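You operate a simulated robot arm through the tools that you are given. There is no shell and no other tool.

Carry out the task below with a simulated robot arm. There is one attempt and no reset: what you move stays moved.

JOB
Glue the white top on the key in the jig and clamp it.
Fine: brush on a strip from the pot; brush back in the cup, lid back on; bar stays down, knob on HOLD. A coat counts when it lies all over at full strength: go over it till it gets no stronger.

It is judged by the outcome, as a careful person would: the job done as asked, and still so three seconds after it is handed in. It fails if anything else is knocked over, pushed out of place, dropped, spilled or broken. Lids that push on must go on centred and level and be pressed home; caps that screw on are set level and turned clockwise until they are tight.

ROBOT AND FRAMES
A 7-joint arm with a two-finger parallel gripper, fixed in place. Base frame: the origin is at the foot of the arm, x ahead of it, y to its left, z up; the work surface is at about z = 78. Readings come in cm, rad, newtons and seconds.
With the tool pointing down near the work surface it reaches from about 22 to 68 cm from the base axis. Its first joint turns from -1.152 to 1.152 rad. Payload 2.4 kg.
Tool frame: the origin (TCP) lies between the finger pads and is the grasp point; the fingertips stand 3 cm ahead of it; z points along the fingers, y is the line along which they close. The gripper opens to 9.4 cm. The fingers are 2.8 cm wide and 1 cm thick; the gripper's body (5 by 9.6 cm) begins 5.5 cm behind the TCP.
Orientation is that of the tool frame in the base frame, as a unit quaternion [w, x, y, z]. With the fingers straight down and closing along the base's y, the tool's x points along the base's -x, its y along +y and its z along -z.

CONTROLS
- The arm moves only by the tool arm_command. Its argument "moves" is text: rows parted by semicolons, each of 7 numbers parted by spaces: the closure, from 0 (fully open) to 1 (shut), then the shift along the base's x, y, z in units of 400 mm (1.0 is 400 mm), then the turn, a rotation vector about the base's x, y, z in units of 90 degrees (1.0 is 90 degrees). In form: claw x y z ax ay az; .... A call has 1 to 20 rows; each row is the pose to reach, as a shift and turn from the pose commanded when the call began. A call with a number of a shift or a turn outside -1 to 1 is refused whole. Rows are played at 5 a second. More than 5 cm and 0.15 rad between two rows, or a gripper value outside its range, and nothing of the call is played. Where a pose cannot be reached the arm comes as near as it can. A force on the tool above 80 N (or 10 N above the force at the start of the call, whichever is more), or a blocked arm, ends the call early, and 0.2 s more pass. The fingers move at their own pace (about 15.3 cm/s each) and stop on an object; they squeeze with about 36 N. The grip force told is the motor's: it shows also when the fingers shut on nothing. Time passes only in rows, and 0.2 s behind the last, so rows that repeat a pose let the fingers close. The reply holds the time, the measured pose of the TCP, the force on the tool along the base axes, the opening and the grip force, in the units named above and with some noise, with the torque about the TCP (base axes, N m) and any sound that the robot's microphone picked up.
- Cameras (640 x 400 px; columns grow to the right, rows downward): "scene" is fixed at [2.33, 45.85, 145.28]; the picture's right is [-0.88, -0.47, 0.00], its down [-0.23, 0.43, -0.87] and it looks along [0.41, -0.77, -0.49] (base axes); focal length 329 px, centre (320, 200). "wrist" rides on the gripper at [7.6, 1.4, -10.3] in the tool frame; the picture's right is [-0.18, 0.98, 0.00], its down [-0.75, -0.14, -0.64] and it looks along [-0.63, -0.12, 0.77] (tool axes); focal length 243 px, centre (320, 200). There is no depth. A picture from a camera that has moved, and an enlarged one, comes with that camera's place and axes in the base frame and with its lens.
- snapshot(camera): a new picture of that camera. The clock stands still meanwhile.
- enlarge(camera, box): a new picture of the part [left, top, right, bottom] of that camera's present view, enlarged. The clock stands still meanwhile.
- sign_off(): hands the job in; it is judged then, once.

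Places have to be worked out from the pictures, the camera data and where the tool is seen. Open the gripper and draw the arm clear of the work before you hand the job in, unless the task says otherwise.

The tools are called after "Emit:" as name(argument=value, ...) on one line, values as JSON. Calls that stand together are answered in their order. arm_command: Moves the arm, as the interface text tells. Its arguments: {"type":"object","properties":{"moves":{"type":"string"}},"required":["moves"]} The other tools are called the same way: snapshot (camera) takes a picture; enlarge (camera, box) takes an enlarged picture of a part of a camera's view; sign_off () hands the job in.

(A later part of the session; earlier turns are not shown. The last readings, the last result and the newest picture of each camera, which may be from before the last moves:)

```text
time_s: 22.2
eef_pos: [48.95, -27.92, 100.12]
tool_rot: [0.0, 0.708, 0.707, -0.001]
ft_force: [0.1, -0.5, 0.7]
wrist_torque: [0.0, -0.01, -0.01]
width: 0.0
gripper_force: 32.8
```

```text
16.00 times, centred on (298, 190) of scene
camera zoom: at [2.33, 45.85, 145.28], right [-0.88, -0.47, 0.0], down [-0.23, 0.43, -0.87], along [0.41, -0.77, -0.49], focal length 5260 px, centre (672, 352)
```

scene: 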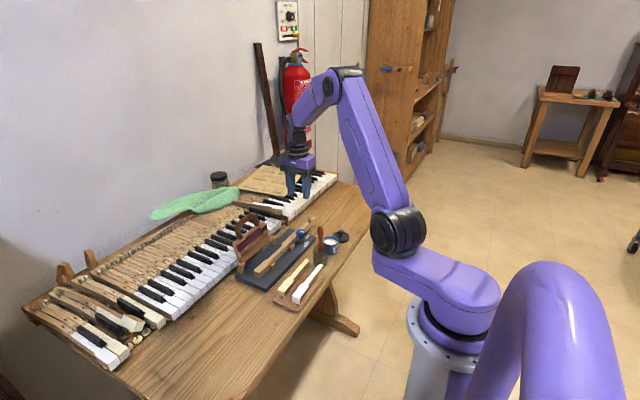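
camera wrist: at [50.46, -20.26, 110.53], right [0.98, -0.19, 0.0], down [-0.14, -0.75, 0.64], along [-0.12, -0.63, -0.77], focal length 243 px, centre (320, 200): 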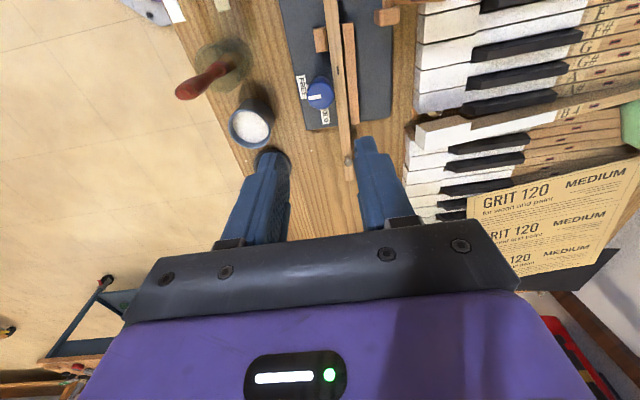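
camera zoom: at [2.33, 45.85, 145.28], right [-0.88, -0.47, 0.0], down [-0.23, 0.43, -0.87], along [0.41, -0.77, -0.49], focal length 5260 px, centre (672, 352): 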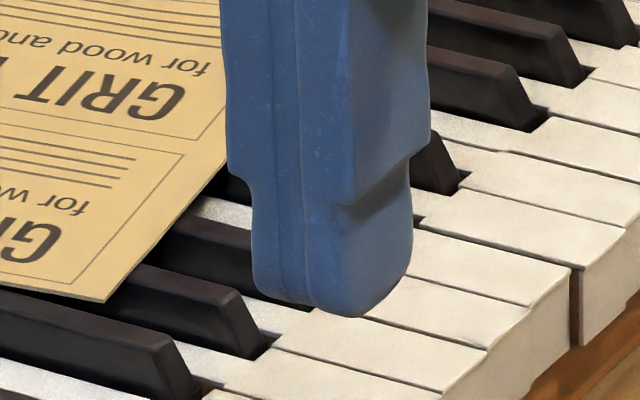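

Calibration: scene columns are right and its rows read about 0.6 px high, so true heights are ~0.2 cm lower (key top ≈ 82.6). I turn the tool back, move above the brush near (39.3, −23.6), and look.

Emit:
arm_command(moves="0.55 -0.02 0.01 0 0 0 0.09; 0.55 -0.04 0.02 0 0 0 0.18; 0.55 -0.06 0.03 0 0 0 0.27; 0.55 -0.08 0.04 0 0 0 0.36; 0.55 -0.1 0.05 0 0 0 0.45; 0.55 -0.12 0.06 0 0 0 0.54; 0.55 -0.14 0.07 0 0 0 0.63; 0.55 -0.16 0.075 0 0 0 0.72; 0.55 -0.18 0.08 0 0 0 0.81; 0.55 -0.2 0.09 0 0 0 0.9; 0.55 -0.22 0.1 0 0 0 0.97; 0.55 -0.2447 0.1067 0 0 0 1; 0.55 -0.2447 0.1067 0 0 0 1")

Emit:
enlarge(camera="wrist", box=[220, 60, 420, 220])

Emit:
enlarge(camera="scene", box=[290, 180, 360, 270])

```text
time_s: 25.0
eef_pos: [39.36, -23.71, 100.09]
tool_rot: [0.0, 0.0, 1.0, -0.001]
ft_force: [0.3, 0.1, 0.9]
wrist_torque: [-0.02, -0.01, -0.01]
width: 4.24
gripper_force: 0.0
```

```text
2.50 times, centred on (320, 140) of wrist
camera zoom: at [31.73, -22.29, 110.44], right [0.18, 0.98, 0.0], down [0.75, -0.14, 0.64], along [0.63, -0.12, -0.77], focal length 606 px, centre (320, 350)
```

zoom: 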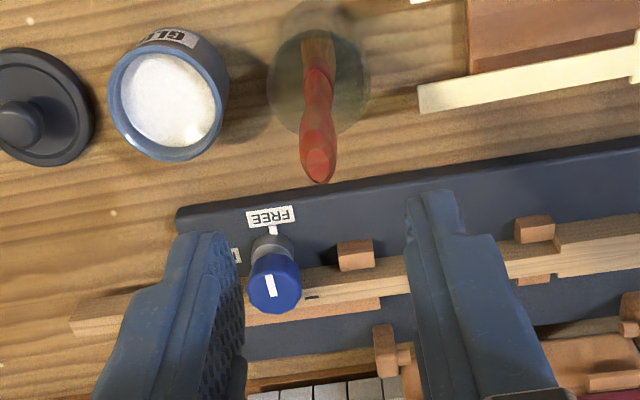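

```text
4.44 times, centred on (325, 225) of scene
camera zoom: at [2.33, 45.85, 145.28], right [-0.88, -0.47, 0.0], down [-0.23, 0.43, -0.87], along [0.41, -0.77, -0.49], focal length 1461 px, centre (298, 89)
```

zoom: 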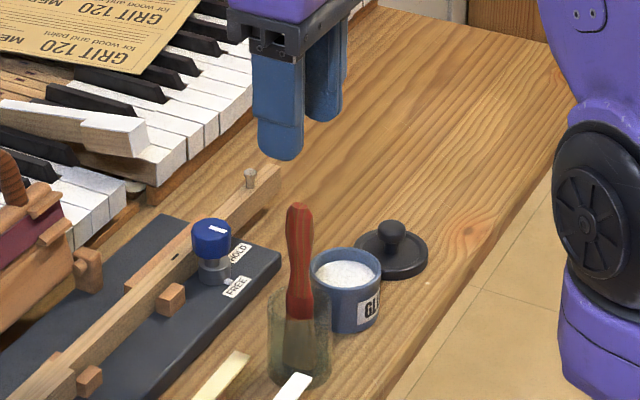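

The brush handle lies at y ≈ −23.7, tilted about 3° in x (39.3 at the top, 38.8 at the ferrule). I descend around it and close.

Emit:
arm_command(moves="0.55 -0.006 -0.002 -0.1 0 0 0; 0.55 -0.006 -0.002 -0.2 0 0 0; 0.55 -0.006 -0.002 -0.26 0 0 0; 0.55 -0.006 -0.002 -0.295 0 0 0; 0.55 -0.006 -0.002 -0.3075 0 0 0; 0.55 -0.006 -0.002 -0.3075 0 0 0")

Emit:
enlarge(camera="wrist", box=[220, 60, 420, 220])

Emit:
enlarge(camera="scene", box=[290, 200, 360, 270])

```text
time_s: 26.4
eef_pos: [39.14, -23.74, 87.81]
tool_rot: [0.0, 0.001, 1.0, 0.0]
ft_force: [-0.1, -0.4, -0.1]
wrist_torque: [-0.03, 0.01, 0.0]
width: 4.23
gripper_force: 0.1
```

```text
2.50 times, centred on (320, 140) of wrist
camera zoom: at [31.52, -22.32, 98.12], right [0.19, 0.98, 0.0], down [0.75, -0.14, 0.64], along [0.63, -0.12, -0.77], focal length 606 px, centre (320, 350)
```

zoom: 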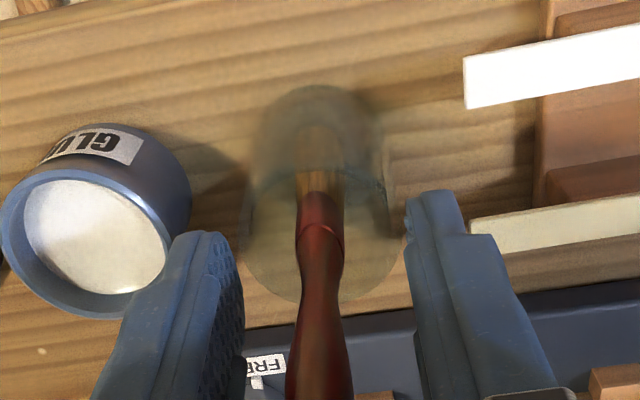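

```text
5.71 times, centred on (325, 235) of scene
camera zoom: at [2.33, 45.85, 145.28], right [-0.88, -0.47, 0.0], down [-0.23, 0.43, -0.87], along [0.41, -0.77, -0.49], focal length 1879 px, centre (291, 0)
```

zoom: 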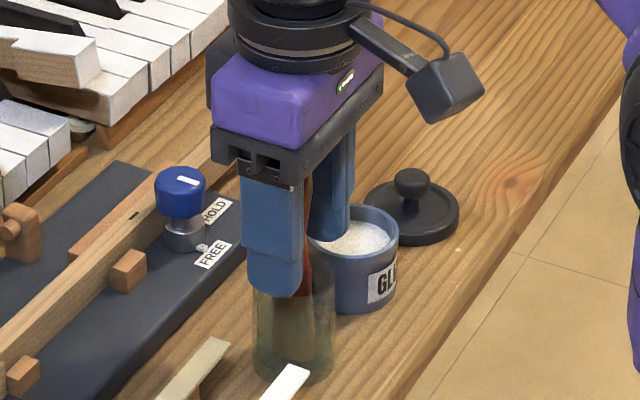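

The handle is centred between the fingers and the tips are above the cup rim. I close the grip.

Emit:
arm_command(moves="0.95 0 0 0 0 0 0; 0.95 0 0 0 0 0 0; 0.95 0 0 0 0 0 0")

Emit:
enlarge(camera="wrist", box=[220, 60, 420, 220])

Emit:
enlarge(camera="scene", box=[290, 200, 360, 270])

```text
time_s: 27.2
eef_pos: [39.21, -23.79, 87.72]
tool_rot: [0.0, 0.001, 1.0, -0.001]
ft_force: [1.1, 0.4, 0.6]
wrist_torque: [-0.02, -0.01, -0.01]
width: 1.52
gripper_force: 36.4
```

```text
2.50 times, centred on (320, 140) of wrist
camera zoom: at [31.51, -22.31, 98.13], right [0.19, 0.98, 0.0], down [0.75, -0.14, 0.64], along [0.63, -0.12, -0.77], focal length 606 px, centre (320, 350)
```

zoom: 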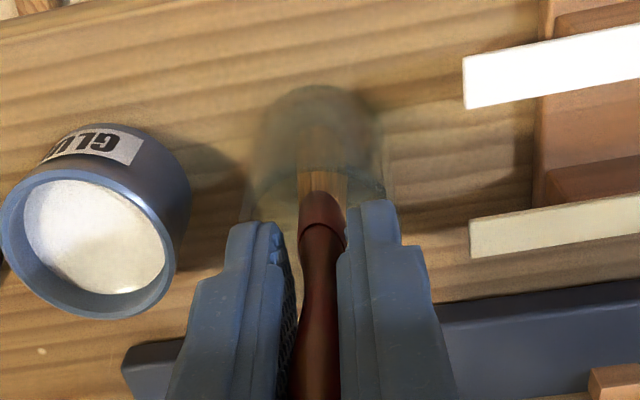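

```text
5.71 times, centred on (325, 235) of scene
camera zoom: at [2.33, 45.85, 145.28], right [-0.88, -0.47, 0.0], down [-0.23, 0.43, -0.87], along [0.41, -0.77, -0.49], focal length 1879 px, centre (291, 0)
```

zoom: 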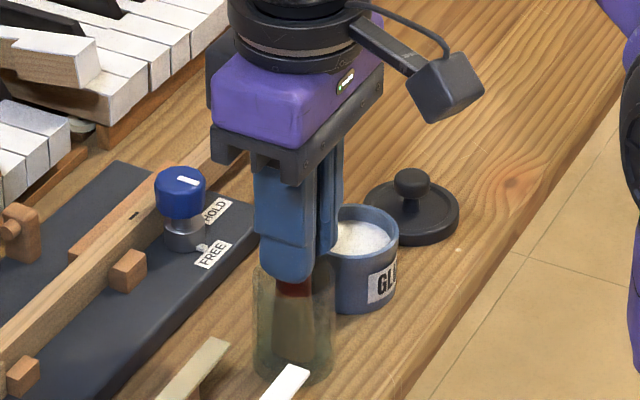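

Gripped at 1.52 cm. I lift straight up slowly, then check how the brush hangs.

Emit:
arm_command(moves="0.95 0 0 0.02 0 0 0; 0.95 0 0 0.06 0 0 0; 0.95 0 0 0.12 0 0 0; 0.95 0 0 0.18 0 0 0; 0.95 0 0 0.24 0 0 0; 0.95 0 0 0.28 0 0 0; 0.95 0 0 0.28 0 0 0")

Emit:
snapshot(camera="wrist")

Emit:
enlarge(camera="scene", box=[280, 170, 370, 270])

```text
time_s: 28.8
eef_pos: [38.99, -23.8, 98.98]
tool_rot: [-0.001, 0.001, 1.0, -0.001]
ft_force: [-0.2, -0.4, -0.6]
wrist_torque: [0.01, -0.04, -0.02]
width: 1.53
gripper_force: 35.8
```

```text
taken
camera wrist: at [31.39, -22.37, 109.2], right [0.19, 0.98, 0.0], down [0.75, -0.14, 0.64], along [0.63, -0.12, -0.77], focal length 243 px, centre (320, 200)
```

wrist: 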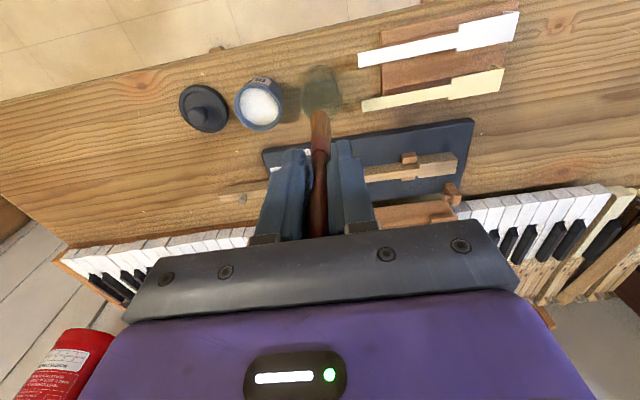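

```text
4.00 times, centred on (325, 220) of scene
camera zoom: at [2.33, 45.85, 145.28], right [-0.88, -0.47, 0.0], down [-0.23, 0.43, -0.87], along [0.41, -0.77, -0.49], focal length 1315 px, centre (300, 120)
```

zoom: 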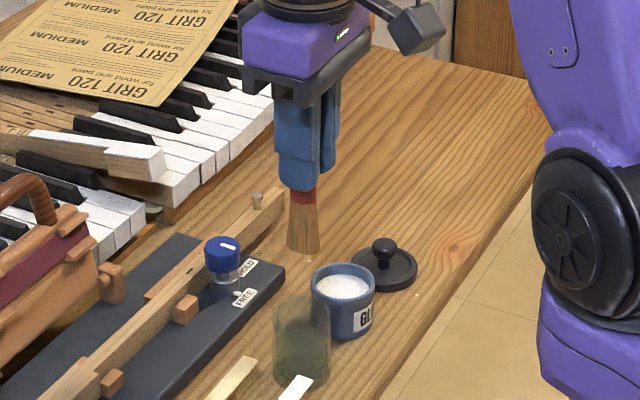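

The brush is out cleanly and the cup stands. I enlarge to find where the bristle tip is relative to the tool.

Emit:
enlarge(camera="wrist", box=[270, 60, 370, 160])

Emit:
enlarge(camera="scene", box=[310, 210, 350, 250])

```text
4.00 times, centred on (320, 110) of wrist
camera zoom: at [31.39, -22.37, 109.2], right [0.19, 0.98, 0.0], down [0.75, -0.14, 0.64], along [0.63, -0.12, -0.77], focal length 970 px, centre (320, 560)
```

zoom: 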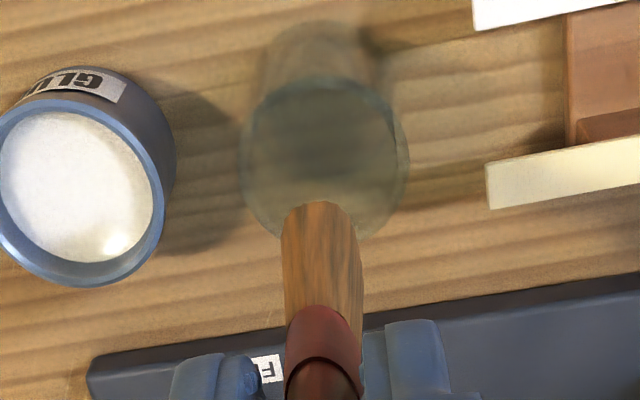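

```text
10.00 times, centred on (330, 230) of scene
camera zoom: at [2.33, 45.85, 145.28], right [-0.88, -0.47, 0.0], down [-0.23, 0.43, -0.87], along [0.41, -0.77, -0.49], focal length 3288 px, centre (220, -100)
```

zoom: 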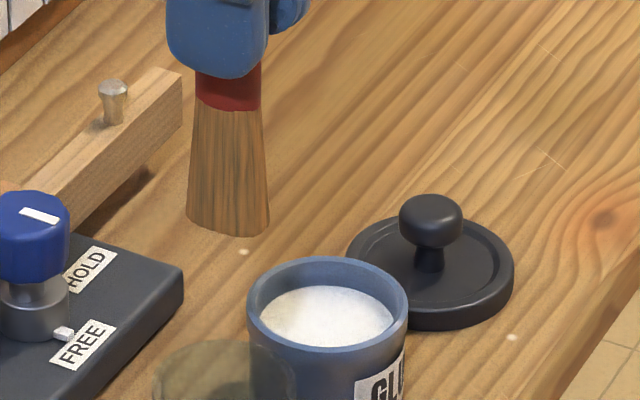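

The bristle tip is about 9 cm below the TCP, roughly 2.4 cm wide in x and 1.5 cm in y, and hangs nearly straight. The open pot centre is about (39.3, −30.9), rim z ≈ 82; I dip about 1.3 cm and lift slowly.

Emit:
arm_command(moves="0.95 0.002 -0.09 0 0 0 0; 0.95 0.004 -0.18 0 0 0 0; 0.95 0.004 -0.18 -0.08 0 0 0; 0.95 0.004 -0.18 -0.16 0 0 0; 0.95 0.004 -0.18 -0.21 0 0 0; 0.95 0.004 -0.18 -0.25 0 0 0; 0.95 0.004 -0.18 -0.25 0 0 0; 0.95 0.004 -0.18 -0.25 0 0 0")

Emit:
enlarge(camera="scene", box=[300, 190, 370, 270])

Emit:
enlarge(camera="wrist", box=[270, 80, 370, 180])

```text
time_s: 30.6
eef_pos: [39.21, -31.15, 89.07]
tool_rot: [0.001, 0.001, 1.0, -0.002]
ft_force: [0.7, 3.3, 29.7]
wrist_torque: [0.24, -0.32, 0.01]
width: 1.53
gripper_force: 35.6
```

```text
5.00 times, centred on (335, 230) of scene
camera zoom: at [2.29, 45.88, 145.27], right [-0.88, -0.47, 0.0], down [-0.23, 0.43, -0.87], along [0.41, -0.77, -0.49], focal length 1644 px, centre (245, 50)
```

zoom: 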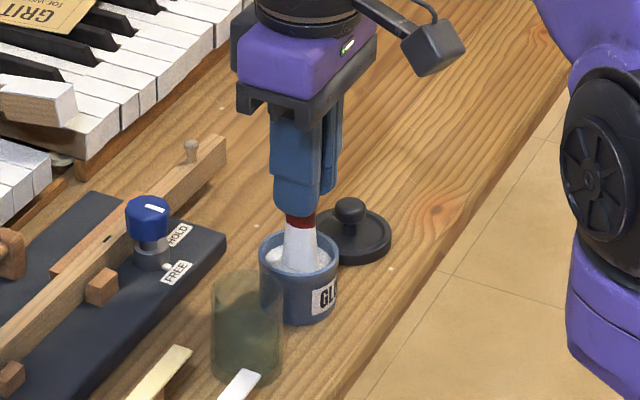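

```text
4.00 times, centred on (320, 130) of wrist
camera zoom: at [31.55, -29.64, 99.27], right [0.19, 0.98, 0.0], down [0.75, -0.14, 0.65], along [0.63, -0.12, -0.76], focal length 970 px, centre (320, 480)
```

zoom: 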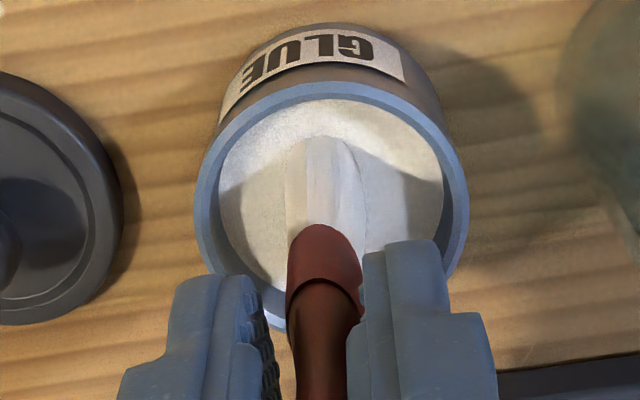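

The brush is loaded (bristles white), with some pressure on the pot bottom. I lift slowly straight up and wait for drips over the pot.

Emit:
arm_command(moves="0.95 0 0 0.01 0 0 0; 0.95 0 0 0.02 0 0 0; 0.95 0 0 0.04 0 0 0; 0.95 0 0 0.07 0 0 0; 0.95 0 0 0.1 0 0 0; 0.95 0 0 0.13 0 0 0; 0.95 0 0 0.16 0 0 0; 0.95 0 0 0.16 0 0 0; 0.95 0 0 0.16 0 0 0; 0.95 0 0 0.16 0 0 0; 0.95 0 0 0.16 0 0 0; 0.95 0 0 0.16 0 0 0")

Emit:
enlarge(camera="scene", box=[310, 210, 360, 260])

Emit:
enlarge(camera="wrist", box=[270, 60, 370, 160])

```text
time_s: 33.2
eef_pos: [39.17, -31.02, 95.38]
tool_rot: [0.0, 0.001, 1.0, -0.001]
ft_force: [-0.7, -0.2, -0.7]
wrist_torque: [0.01, 0.0, -0.01]
width: 1.51
gripper_force: 35.6
```

```text
8.00 times, centred on (335, 235) of scene
camera zoom: at [2.33, 45.85, 145.28], right [-0.88, -0.47, 0.0], down [-0.23, 0.43, -0.87], along [0.41, -0.77, -0.49], focal length 2630 px, centre (200, -80)
```

zoom: 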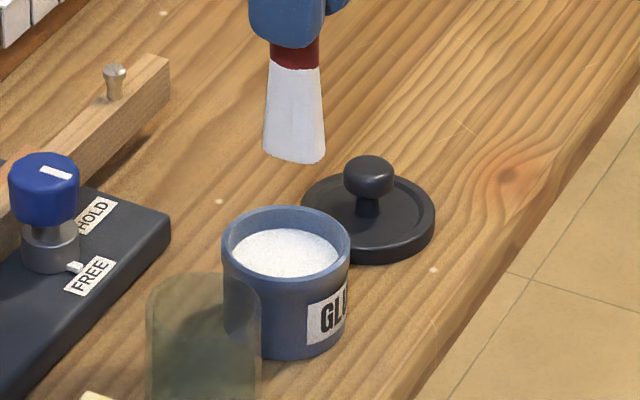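

```text
4.00 times, centred on (320, 110) of wrist
camera zoom: at [31.51, -29.64, 105.71], right [0.19, 0.98, 0.0], down [0.75, -0.14, 0.64], along [0.63, -0.12, -0.77], focal length 970 px, centre (320, 560)
```

zoom: 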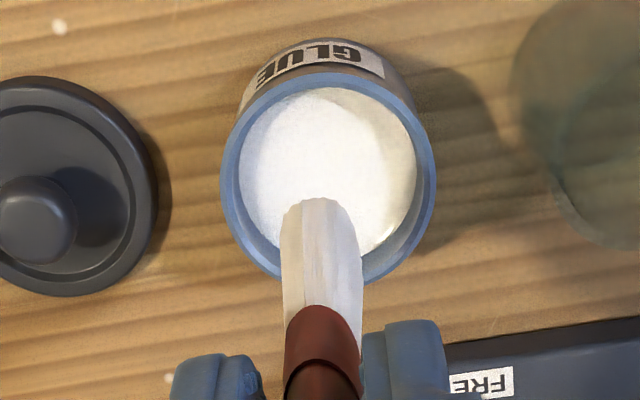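

The pot is clean and the brush shows no drips; the tip sits about 8.9 cm below the TCP. I carry it to above the tail end of the area to be glued, around (51.0, −20.8).

Emit:
arm_command(moves="0.95 0 0 0.05 0 0 0; 0.95 0.074 0.063 0.05 0 0 0; 0.95 0.148 0.126 0.05 0 0 0; 0.95 0.222 0.189 0.05 0 0 0; 0.95 0.2945 0.252 0.05 0 0 0; 0.95 0.2945 0.252 -0.03 0 0 0; 0.95 0.2945 0.252 -0.07 0 0 0; 0.95 0.2945 0.252 -0.07 0 0 0")

Emit:
enlarge(camera="scene", box=[250, 200, 330, 270])

Emit:
enlarge(camera="wrist", box=[260, 60, 400, 180])

```text
time_s: 35.0
eef_pos: [51.02, -21.12, 92.78]
tool_rot: [0.0, 0.001, 1.0, -0.001]
ft_force: [0.0, 0.4, 0.4]
wrist_torque: [0.0, -0.02, 0.02]
width: 1.5
gripper_force: 36.0
```

```text
5.71 times, centred on (290, 235) of scene
camera zoom: at [2.33, 45.85, 145.28], right [-0.88, -0.47, 0.0], down [-0.23, 0.43, -0.87], along [0.41, -0.77, -0.49], focal length 1879 px, centre (491, 0)
```

zoom: 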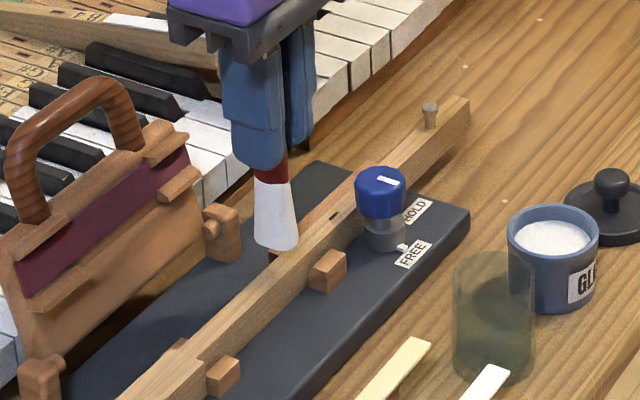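

```text
3.33 times, centred on (330, 120) of wrist
camera zoom: at [43.45, -19.55, 102.96], right [0.19, 0.98, 0.0], down [0.75, -0.14, 0.64], along [0.63, -0.12, -0.77], focal length 809 px, centre (287, 467)
```

zoom: 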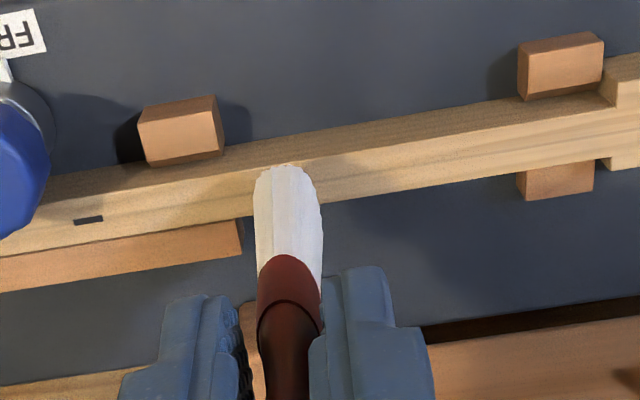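

The brush hangs just over the key tail, nearly centred (key centre x ≈ 51.05). I lower in small steps to find contact.

Emit:
arm_command(moves="0.95 0 0 -0.01 0 0 0; 0.95 0 0 -0.02 0 0 0; 0.95 0 0 -0.02 0 0 0")

Emit:
arm_command(moves="0.95 0 0 -0.005 0 0 0; 0.95 0 0 -0.01 0 0 0; 0.95 0 0 -0.01 0 0 0")

Emit:
enlarge(camera="wrist", box=[260, 80, 380, 180])

Emit:
enlarge(camera="scene", box=[270, 210, 310, 250])

```text
time_s: 35.8
eef_pos: [50.97, -21.08, 91.86]
tool_rot: [0.001, 0.001, 1.0, -0.001]
ft_force: [0.0, -0.1, -0.7]
wrist_torque: [0.04, 0.03, 0.02]
width: 1.52
gripper_force: 36.1
```

```text
time_s: 36.6
eef_pos: [50.98, -21.04, 91.48]
tool_rot: [0.0, 0.001, 1.0, -0.001]
ft_force: [-0.7, -0.7, -1.0]
wrist_torque: [0.01, 0.0, 0.02]
width: 1.54
gripper_force: 36.0
```

```text
4.00 times, centred on (320, 130) of wrist
camera zoom: at [43.4, -19.56, 101.75], right [0.19, 0.98, 0.0], down [0.75, -0.14, 0.64], along [0.63, -0.12, -0.77], focal length 970 px, centre (320, 480)
```

zoom: 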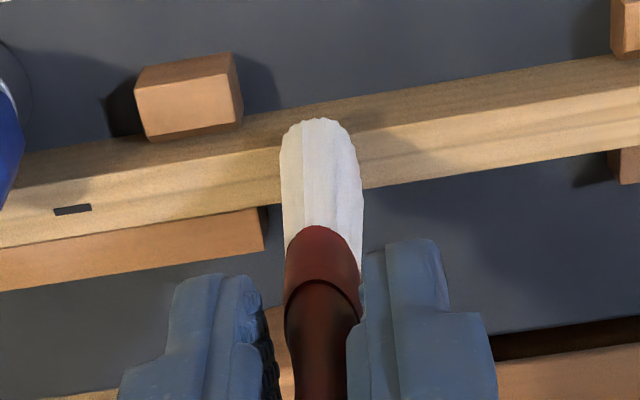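

```text
10.00 times, centred on (290, 230) of scene
camera zoom: at [2.33, 45.85, 145.28], right [-0.88, -0.47, 0.0], down [-0.23, 0.43, -0.87], along [0.41, -0.77, -0.49], focal length 3288 px, centre (620, -100)
```

zoom: 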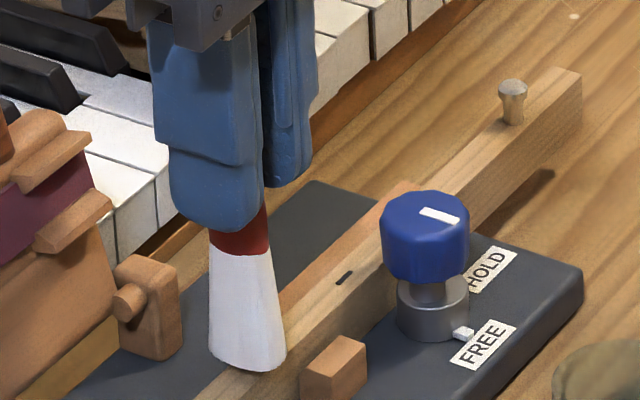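

No force yet; the brush is centred over the tail. I keep lowering by 1 mm steps.

Emit:
arm_command(moves="0.95 0 0 -0.0025 0 0 0; 0.95 0 0 -0.005 0 0 0; 0.95 0 0 -0.005 0 0 0")

Emit:
arm_command(moves="0.95 0 0 -0.0025 0 0 0; 0.95 0 0 -0.005 0 0 0; 0.95 0 0 -0.005 0 0 0")

Emit:
enlarge(camera="scene", box=[270, 225, 310, 250])

```text
time_s: 37.4
eef_pos: [50.94, -20.96, 91.17]
tool_rot: [0.0, 0.001, 1.0, -0.001]
ft_force: [0.0, -0.4, 0.3]
wrist_torque: [-0.03, -0.01, 0.01]
width: 1.55
gripper_force: 35.8
```

```text
time_s: 38.2
eef_pos: [51.06, -20.96, 90.99]
tool_rot: [0.001, 0.0, 1.0, -0.001]
ft_force: [-0.5, 0.2, -0.2]
wrist_torque: [-0.01, -0.01, 0.01]
width: 1.55
gripper_force: 36.0
```

```text
16.00 times, centred on (290, 238) of scene
camera zoom: at [2.33, 45.85, 145.28], right [-0.88, -0.47, 0.0], down [-0.23, 0.43, -0.87], along [0.41, -0.77, -0.49], focal length 5260 px, centre (800, -400)
```

zoom: 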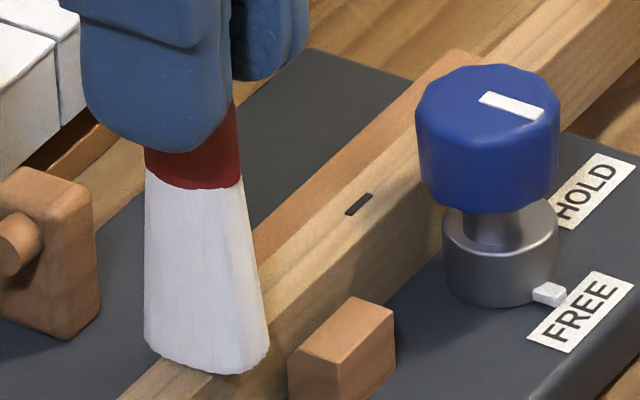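

Still no force. I continue in 1 mm steps.

Emit:
arm_command(moves="0.95 0 0 -0.0025 0 0 0; 0.95 0 0 -0.005 0 0 0; 0.95 0 0 -0.005 0 0 0")

Emit:
arm_command(moves="0.95 0 0 -0.0025 0 0 0; 0.95 0 0 -0.005 0 0 0; 0.95 0 0 -0.005 0 0 0")

Emit:
enlarge(camera="wrist", box=[280, 90, 360, 160])

Emit:
enlarge(camera="scene", box=[270, 225, 310, 250])

```text
time_s: 39.0
eef_pos: [50.97, -20.81, 90.88]
tool_rot: [0.0, 0.001, 1.0, -0.001]
ft_force: [0.3, -0.7, 0.6]
wrist_torque: [0.0, -0.02, 0.02]
width: 1.55
gripper_force: 36.1
```

```text
time_s: 39.8
eef_pos: [51.02, -20.94, 90.86]
tool_rot: [0.001, 0.001, 1.0, -0.001]
ft_force: [-2.3, 0.4, 18.3]
wrist_torque: [0.13, 0.11, 0.0]
width: 1.54
gripper_force: 36.1
```

```text
5.71 times, centred on (320, 125) of wrist
camera zoom: at [43.39, -19.53, 101.07], right [0.19, 0.98, 0.0], down [0.75, -0.14, 0.64], along [0.63, -0.12, -0.77], focal length 1386 px, centre (320, 629)
```

zoom: 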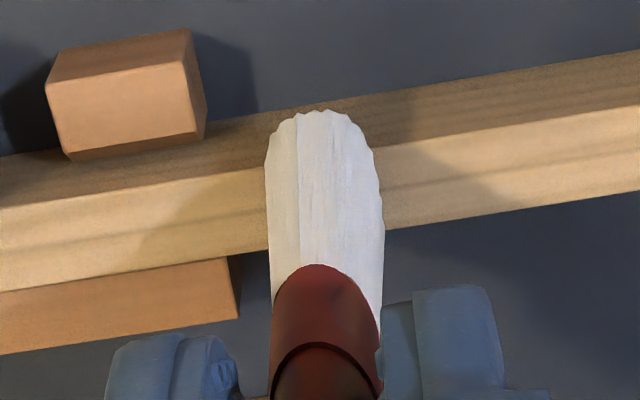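

```text
16.00 times, centred on (290, 238) of scene
camera zoom: at [2.29, 45.86, 145.27], right [-0.88, -0.47, 0.0], down [-0.23, 0.43, -0.87], along [0.41, -0.77, -0.49], focal length 5260 px, centre (800, -400)
```

zoom: 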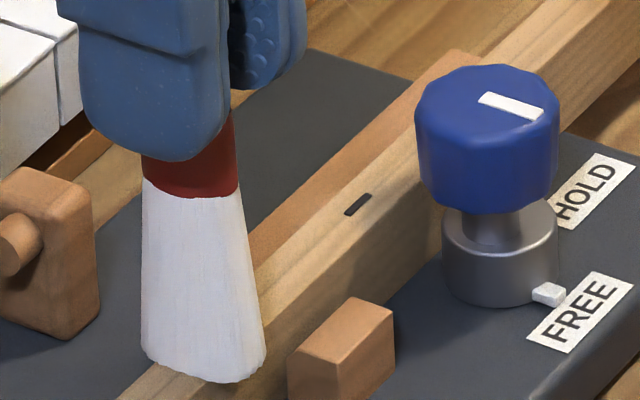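

Contact at TCP z ≈ 90.86 (18 N at 90.7). I ease to a light pressure and stroke along the key from the tail end to the front of the head.

Emit:
arm_command(moves="0.95 0 -0.006 0.002 0 0 0; 0.95 0 0.01 0.002 0 0 0; 0.95 0 0.027 0.002 0 0 0; 0.95 0 0.044 0.002 0 0 0; 0.95 0 0.061 0.002 0 0 0; 0.95 0 0.078 0.002 0 0 0; 0.95 0 0.095 0.002 0 0 0; 0.95 0 0.112 0.002 0 0 0; 0.95 0 0.129 0.002 0 0 0; 0.95 0 0.146 0.002 0 0 0; 0.95 0 0.163 0.002 0 0 0; 0.95 0 0.18 0.002 0 0 0; 0.95 0 0.197 0.002 0 0 0; 0.95 0 0.214 0.002 0 0 0; 0.95 0 0.231 0.002 0 0 0; 0.95 0 0.248 0.002 0 0 0; 0.95 0 0.265 0.002 0 0 0; 0.95 0 0.282 0.002 0 0 0; 0.95 0 0.3 0.002 0 0 0")

Emit:
snapshot(camera="wrist")

Emit:
enlarge(camera="scene", box=[250, 220, 320, 280])

```text
time_s: 43.8
eef_pos: [51.13, -8.99, 90.8]
tool_rot: [0.001, 0.0, 1.0, -0.001]
ft_force: [4.5, -11.0, 19.7]
wrist_torque: [-0.85, -0.47, -0.13]
width: 1.48
gripper_force: 36.4
```

```text
taken
camera wrist: at [43.37, -7.54, 100.97], right [0.19, 0.98, 0.0], down [0.75, -0.14, 0.64], along [0.63, -0.12, -0.77], focal length 243 px, centre (320, 200)
```

wrist: 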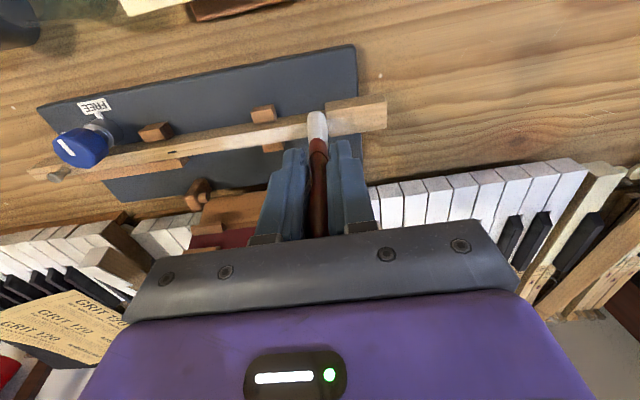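

```text
6.67 times, centred on (285, 250) of scene
camera zoom: at [2.3, 45.83, 145.29], right [-0.88, -0.47, 0.0], down [-0.23, 0.43, -0.87], along [0.41, -0.77, -0.49], focal length 2192 px, centre (553, -133)
```

zoom: 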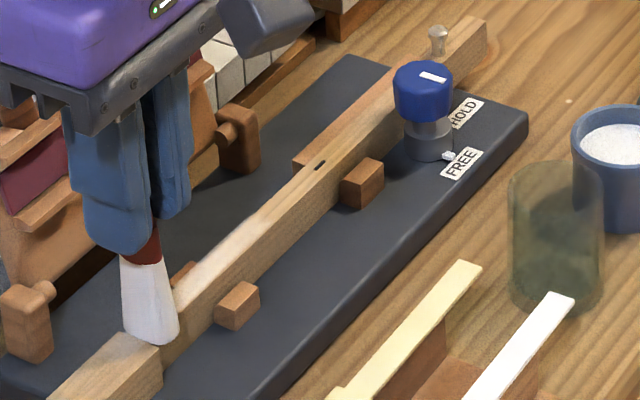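

The key itself slid toward +y along with the brush: the knob evidently holds the key, and I had freed it. I lift the brush straight off and assess.

Emit:
arm_command(moves="0.95 0 0 0.02 0 0 0; 0.95 0 0 0.06 0 0 0; 0.95 0 0 0.12 0 0 0; 0.95 0 0 0.18 0 0 0; 0.95 0 0 0.18 0 0 0")

Emit:
enlarge(camera="scene", box=[240, 215, 320, 285])

Emit:
snapshot(camera="wrist")

```text
time_s: 45.0
eef_pos: [51.02, -8.77, 98.07]
tool_rot: [-0.001, 0.001, 1.0, -0.001]
ft_force: [-0.3, -0.4, -0.7]
wrist_torque: [-0.01, -0.03, -0.01]
width: 1.53
gripper_force: 36.2
```

```text
5.71 times, centred on (280, 250) of scene
camera zoom: at [2.33, 45.85, 145.28], right [-0.88, -0.47, 0.0], down [-0.23, 0.43, -0.87], along [0.41, -0.77, -0.49], focal length 1879 px, centre (549, -86)
```

zoom: 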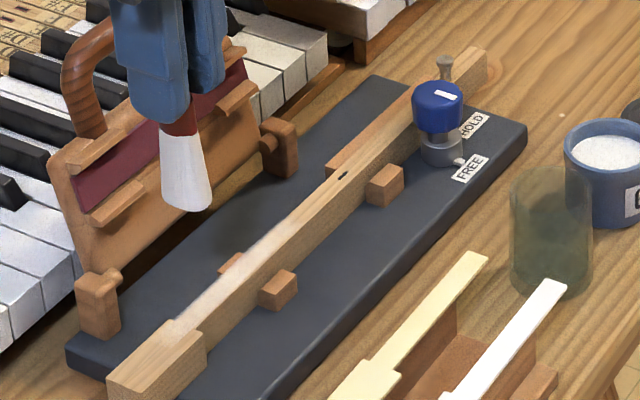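

```text
taken
camera wrist: at [43.36, -7.44, 108.26], right [0.19, 0.98, 0.0], down [0.75, -0.14, 0.64], along [0.63, -0.12, -0.77], focal length 243 px, centre (320, 200)
```

wrist: 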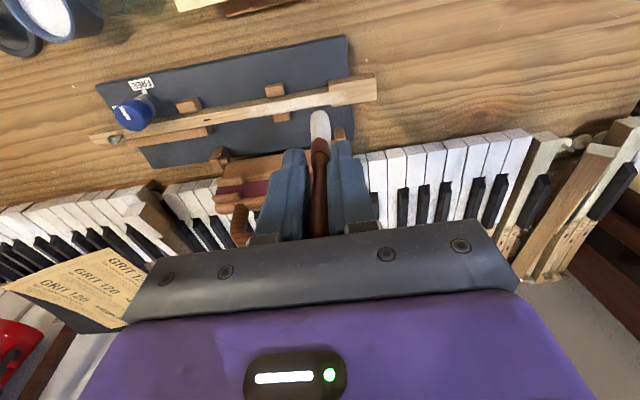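

A faint coat lies on the tail; the key has shifted about 3.5 cm toward +y. I return the brush to its cup so I can push the key back and set HOLD; I go back over the jig to above the cup first.

Emit:
arm_command(moves="0.95 0 -0.093 0.03 0 0 0; 0.95 0 -0.186 0.03 0 0 0; 0.95 0 -0.279 0.03 0 0 0; 0.95 0 -0.372 0.03 0 0 0; 0.95 -0.1 -0.372 0.03 0 0 0; 0.95 -0.2 -0.372 0.03 0 0 0; 0.95 -0.2985 -0.372 0.03 0 0 0; 0.95 -0.2985 -0.372 0.03 0 0 0")

Emit:
enlarge(camera="wrist", box=[270, 60, 370, 160])

Emit:
enlarge(camera="scene", box=[300, 200, 350, 270])

```text
time_s: 46.8
eef_pos: [39.11, -23.68, 98.92]
tool_rot: [0.0, 0.001, 1.0, -0.001]
ft_force: [0.0, -0.1, -0.6]
wrist_torque: [-0.03, 0.02, -0.03]
width: 1.52
gripper_force: 36.1
```

```text
4.00 times, centred on (320, 110) of wrist
camera zoom: at [31.44, -22.23, 109.25], right [0.19, 0.98, 0.0], down [0.75, -0.14, 0.64], along [0.63, -0.12, -0.77], focal length 970 px, centre (320, 560)
```

zoom: 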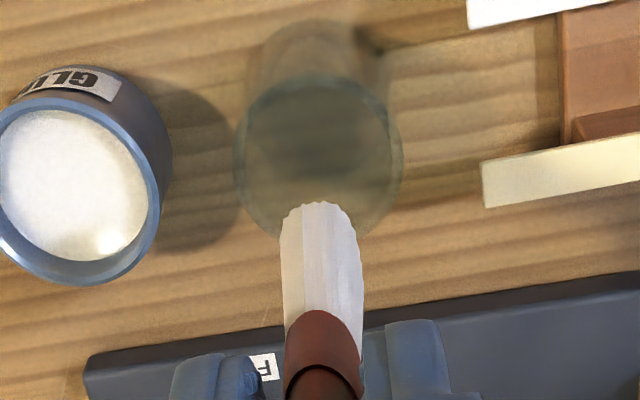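

```text
5.71 times, centred on (325, 235) of scene
camera zoom: at [2.33, 45.85, 145.28], right [-0.88, -0.47, 0.0], down [-0.23, 0.43, -0.87], along [0.41, -0.77, -0.49], focal length 1879 px, centre (291, 0)
```

zoom: 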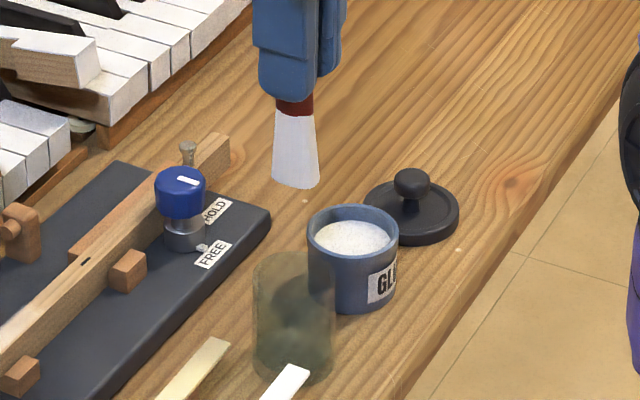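

The brush hangs exactly as it came out, right above the cup. I lower it in slowly.

Emit:
arm_command(moves="0.95 0 0 -0.06 0 0 0; 0.95 0 0 -0.12 0 0 0; 0.95 0 0 -0.17 0 0 0; 0.95 0 0 -0.22 0 0 0; 0.95 0 0 -0.255 0 0 0; 0.95 0 0 -0.27 0 0 0; 0.95 0 0 -0.277 0 0 0; 0.95 0 0 -0.277 0 0 0")

Emit:
enlarge(camera="scene", box=[290, 200, 360, 270])

```text
time_s: 48.6
eef_pos: [39.14, -23.86, 88.12]
tool_rot: [0.0, 0.001, 1.0, -0.001]
ft_force: [-0.2, -0.3, -0.1]
wrist_torque: [0.01, 0.01, 0.03]
width: 1.53
gripper_force: 35.7
```

```text
5.71 times, centred on (325, 235) of scene
camera zoom: at [2.33, 45.85, 145.28], right [-0.88, -0.47, 0.0], down [-0.23, 0.43, -0.87], along [0.41, -0.77, -0.49], focal length 1879 px, centre (291, 0)
```

zoom: 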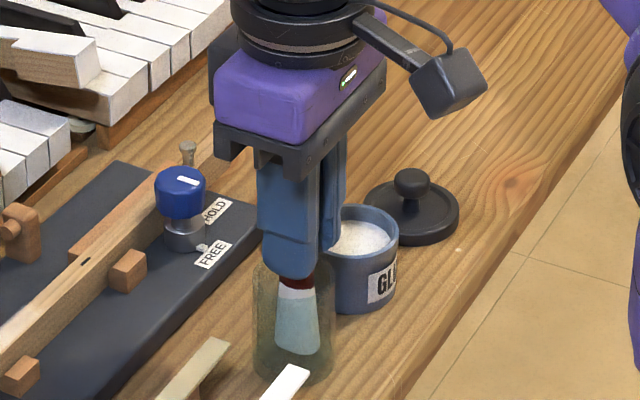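

Inside the cup without touching. I lower the last millimetres until it touches the bottom.

Emit:
arm_command(moves="0.95 0 0 -0.003 0 0 0; 0.95 0 0 -0.005 0 0 0; 0.95 0 0 -0.005 0 0 0")

Emit:
arm_command(moves="0.95 0 0 -0.002 0 0 0; 0.95 0 0 -0.004 0 0 0; 0.95 0 0 -0.004 0 0 0")

```text
time_s: 49.4
eef_pos: [39.03, -23.84, 87.83]
tool_rot: [0.0, 0.0, 1.0, -0.001]
ft_force: [-0.4, -0.1, -0.1]
wrist_torque: [-0.03, 0.01, 0.0]
width: 1.56
gripper_force: 35.9
```

```text
time_s: 50.2
eef_pos: [38.95, -23.82, 87.7]
tool_rot: [0.0, 0.001, 1.0, -0.002]
ft_force: [-0.6, 0.3, 0.3]
wrist_torque: [-0.01, 0.02, -0.03]
width: 1.52
gripper_force: 35.9
```

Still free; a bit lower.

Emit:
arm_command(moves="0.95 0 0 -0.002 0 0 0; 0.95 0 0 -0.004 0 0 0; 0.95 0 0 -0.004 0 0 0")

Emit:
arm_command(moves="0.95 0 0 -0.002 0 0 0; 0.95 0 0 -0.004 0 0 0; 0.95 0 0 -0.004 0 0 0")

```text
time_s: 51.0
eef_pos: [39.0, -23.84, 87.47]
tool_rot: [0.0, 0.001, 1.0, -0.001]
ft_force: [-2.5, 0.4, 5.4]
wrist_torque: [0.0, 0.09, -0.01]
width: 1.52
gripper_force: 36.5
```

```text
time_s: 51.8
eef_pos: [39.19, -23.96, 87.39]
tool_rot: [0.001, 0.001, 1.0, -0.002]
ft_force: [-2.5, 2.9, 29.6]
wrist_torque: [0.19, -0.16, -0.01]
width: 1.56
gripper_force: 36.4
```

It touches the bottom at about z 87.5. I ease up and open gradually.

Emit:
arm_command(moves="0.95 0 0 0.0035 0 0 0; 0.83 0 0 0.0035 0 0 0; 0.8 0 0 0.0035 0 0 0; 0.75 0 0 0.0035 0 0 0; 0.65 0 0 0.0035 0 0 0; 0.55 0 0 0.0035 0 0 0; 0.55 0 0 0.0035 0 0 0")

Emit:
enlarge(camera="wrist", box=[220, 60, 420, 220])

Emit:
enlarge(camera="scene", box=[290, 200, 360, 270])

```text
time_s: 53.4
eef_pos: [39.0, -23.81, 87.52]
tool_rot: [-0.001, 0.001, 1.0, -0.001]
ft_force: [-0.1, -0.3, 0.8]
wrist_torque: [0.05, 0.01, -0.01]
width: 4.24
gripper_force: 0.1
```

```text
2.50 times, centred on (320, 140) of wrist
camera zoom: at [31.42, -22.39, 97.81], right [0.19, 0.98, 0.0], down [0.75, -0.14, 0.64], along [0.63, -0.12, -0.77], focal length 606 px, centre (320, 350)
```

zoom: 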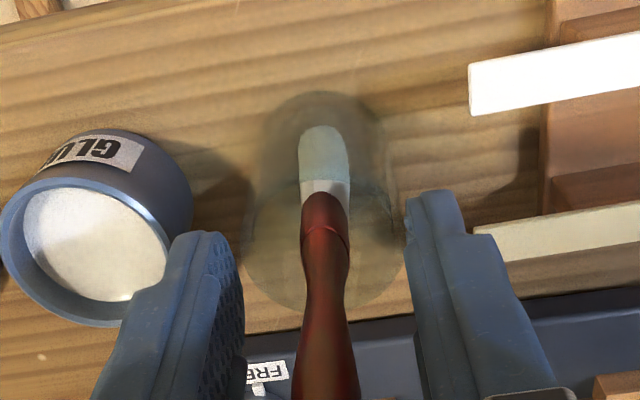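

```text
5.71 times, centred on (325, 235) of scene
camera zoom: at [2.33, 45.85, 145.28], right [-0.88, -0.47, 0.0], down [-0.23, 0.43, -0.87], along [0.41, -0.77, -0.49], focal length 1879 px, centre (291, 0)
```

zoom: 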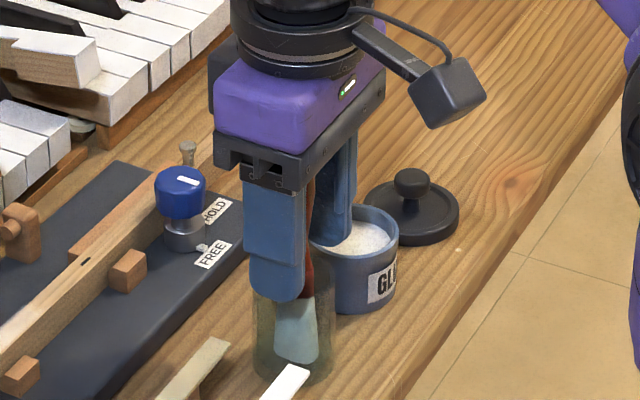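

The brush stands in the cup. I rise, close the fingers, and move to above a point in front of the key's head.

Emit:
arm_command(moves="0.55 0 0 0.06 0 0 0; 0.55 0 0 0.14 0 0 0; 0.55 0 0 0.24 0 0 0; 0.55 0 0 0.3 0 0 0; 0.9 0.1 0.05 0.3 0 0 0; 1 0.18 0.1 0.3 0 0 0; 1 0.24 0.19 0.3 0 0 0; 1 0.28 0.28 0.3 0 0 0; 1 0.3 0.37 0.3 0 0 0; 1 0.3 0.46 0.3 0 0 0; 1 0.3 0.53 0.3 0 0 0; 1 0.3 0.53 0.3 0 0 0")

Emit:
snapshot(camera="wrist")

Emit:
enlarge(camera="scene", box=[230, 215, 330, 290])

```text
time_s: 56.0
eef_pos: [51.13, -2.5, 99.47]
tool_rot: [0.0, 0.001, 1.0, -0.001]
ft_force: [-0.1, -0.3, -0.1]
wrist_torque: [-0.03, -0.02, 0.01]
width: 0.0
gripper_force: 32.9
```

```text
taken
camera wrist: at [43.43, -1.07, 109.77], right [0.19, 0.98, 0.0], down [0.75, -0.14, 0.64], along [0.63, -0.12, -0.77], focal length 243 px, centre (320, 200)
```

wrist: 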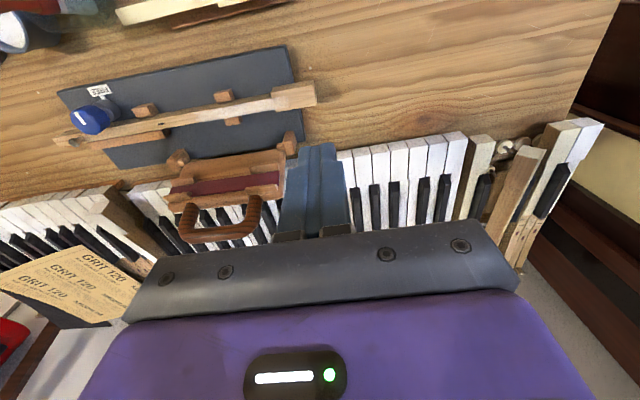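

```text
5.33 times, centred on (280, 252) of scene
camera zoom: at [2.32, 45.85, 145.28], right [-0.88, -0.47, 0.0], down [-0.23, 0.43, -0.87], along [0.41, -0.77, -0.49], focal length 1753 px, centre (533, -80)
```

zoom: 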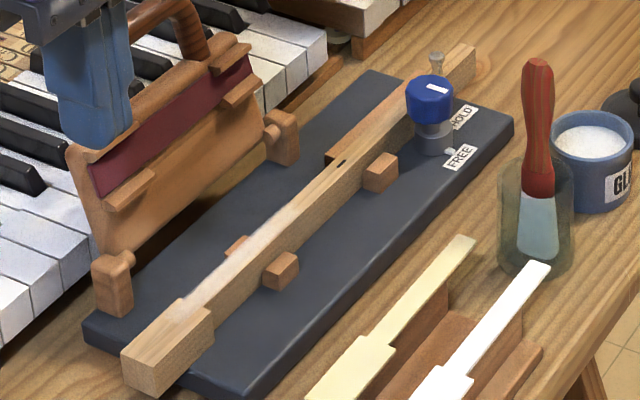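

The key moved about 4.4 cm (slot now y ≈ −22.0), so its front is near y −3.5. I enlarge to place the fingers safely in front of it.

Emit:
enlarge(camera="wrist", box=[200, 60, 340, 160])

Emit:
enlarge(camera="scene", box=[245, 255, 285, 295])

```text
4.00 times, centred on (270, 110) of wrist
camera zoom: at [43.43, -1.07, 109.77], right [0.19, 0.98, 0.0], down [0.75, -0.14, 0.64], along [0.63, -0.12, -0.77], focal length 970 px, centre (520, 560)
```

zoom: 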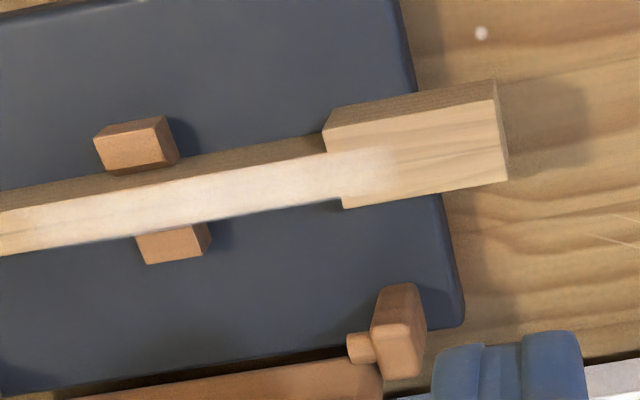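

```text
10.00 times, centred on (265, 275) of scene
camera zoom: at [2.32, 45.85, 145.28], right [-0.88, -0.47, 0.0], down [-0.23, 0.43, -0.87], along [0.41, -0.77, -0.49], focal length 3288 px, centre (870, -550)
```

zoom: 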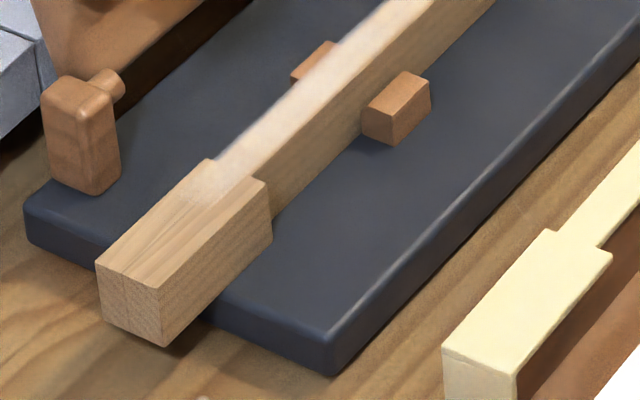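

The key's front face is at y ≈ −3.1. I lower closed fingers in front of it at y −1.2 and then push it back −y gently to its original place (front at −8.0).

Emit:
arm_command(moves="1 0 0.032 0 0 0 0; 1 0 0.032 -0.1 0 0 0; 1 0 0.032 -0.2 0 0 0; 1 0 0.032 -0.3 0 0 0; 1 0 0.032 -0.36 0 0 0; 1 0 0.032 -0.397 0 0 0; 1 0 0.032 -0.397 0 0 0")

Emit:
enlarge(camera="wrist", box=[240, 60, 400, 200])

Emit:
enlarge(camera="scene", box=[230, 235, 310, 295])

```text
time_s: 57.6
eef_pos: [51.12, -1.35, 83.64]
tool_rot: [-0.001, 0.001, 1.0, -0.001]
ft_force: [0.1, 0.0, -0.2]
wrist_torque: [-0.02, 0.03, -0.01]
width: 0.0
gripper_force: 33.4
```

```text
2.86 times, centred on (320, 130) of wrist
camera zoom: at [43.52, 0.21, 93.94], right [0.19, 0.98, 0.0], down [0.75, -0.14, 0.64], along [0.63, -0.12, -0.77], focal length 693 px, centre (320, 400)
```

zoom: 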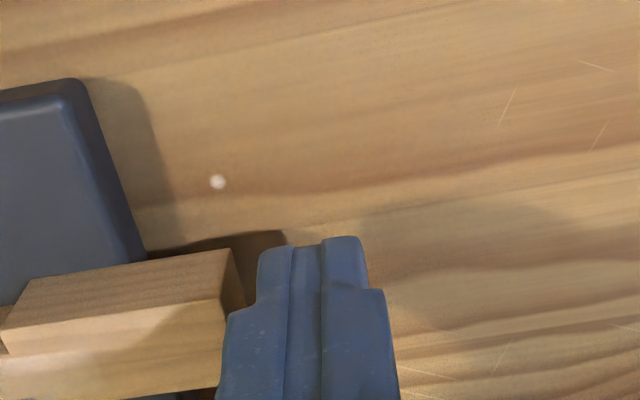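

```text
6.67 times, centred on (270, 265) of scene
camera zoom: at [2.33, 45.85, 145.28], right [-0.88, -0.47, 0.0], down [-0.23, 0.43, -0.87], along [0.41, -0.77, -0.49], focal length 2192 px, centre (653, -233)
```

zoom: 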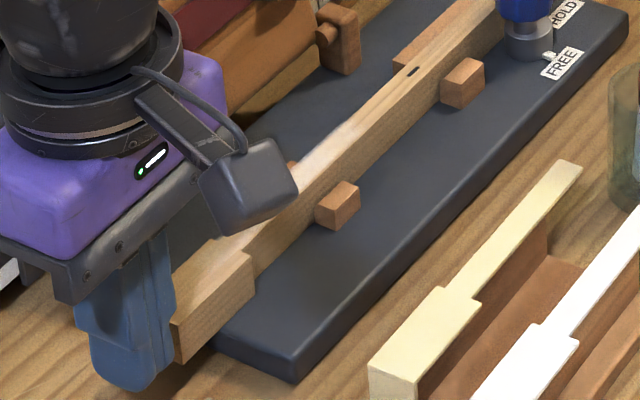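

The fingers stand in front of the head with a small gap. I push slowly −y, stopping slightly short of the original place.

Emit:
arm_command(moves="1 0 -0.01 0 0 0 0; 1 0 -0.02 0 0 0 0; 1 0 -0.03 0 0 0 0; 1 0 -0.04 0 0 0 0; 1 0 -0.05 0 0 0 0; 1 0 -0.06 0 0 0 0; 1 0 -0.07 0 0 0 0; 1 0 -0.08 0 0 0 0; 1 0 -0.09 0 0 0 0; 1 0 -0.1 0 0 0 0; 1 0 -0.11 0 0 0 0; 1 0 -0.12 0 0 0 0; 1 0 -0.13 0 0 0 0; 1 0 -0.133 0 0 0 0; 1 0 -0.133 0 0 0 0")

Emit:
enlarge(camera="scene", box=[250, 232, 306, 282])

Emit:
enlarge(camera="wrist", box=[180, 60, 380, 200])

```text
time_s: 60.8
eef_pos: [51.02, -6.72, 83.57]
tool_rot: [0.001, 0.001, 1.0, -0.001]
ft_force: [0.1, 0.9, -0.8]
wrist_torque: [0.01, 0.01, 0.03]
width: 0.0
gripper_force: 33.5
```

```text
8.00 times, centred on (278, 257) of scene
camera zoom: at [2.33, 45.85, 145.28], right [-0.88, -0.47, 0.0], down [-0.23, 0.43, -0.87], along [0.41, -0.77, -0.49], focal length 2630 px, centre (656, -256)
```

zoom: 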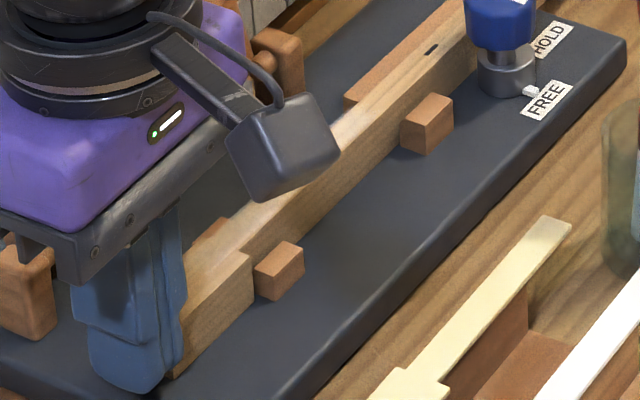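

```text
2.86 times, centred on (280, 130) of wrist
camera zoom: at [43.41, -5.27, 93.89], right [0.19, 0.98, 0.0], down [0.75, -0.14, 0.64], along [0.63, -0.12, -0.77], focal length 693 px, centre (434, 400)
```

zoom: 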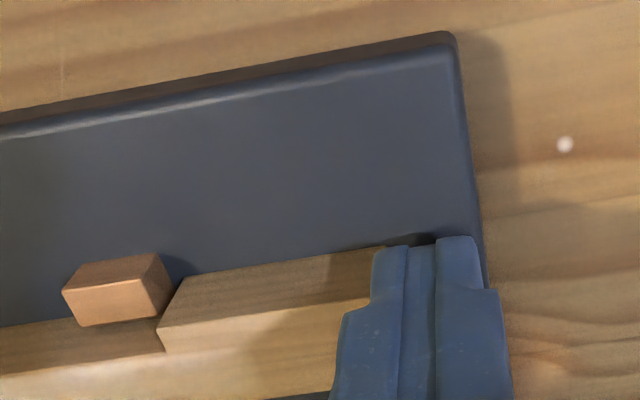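

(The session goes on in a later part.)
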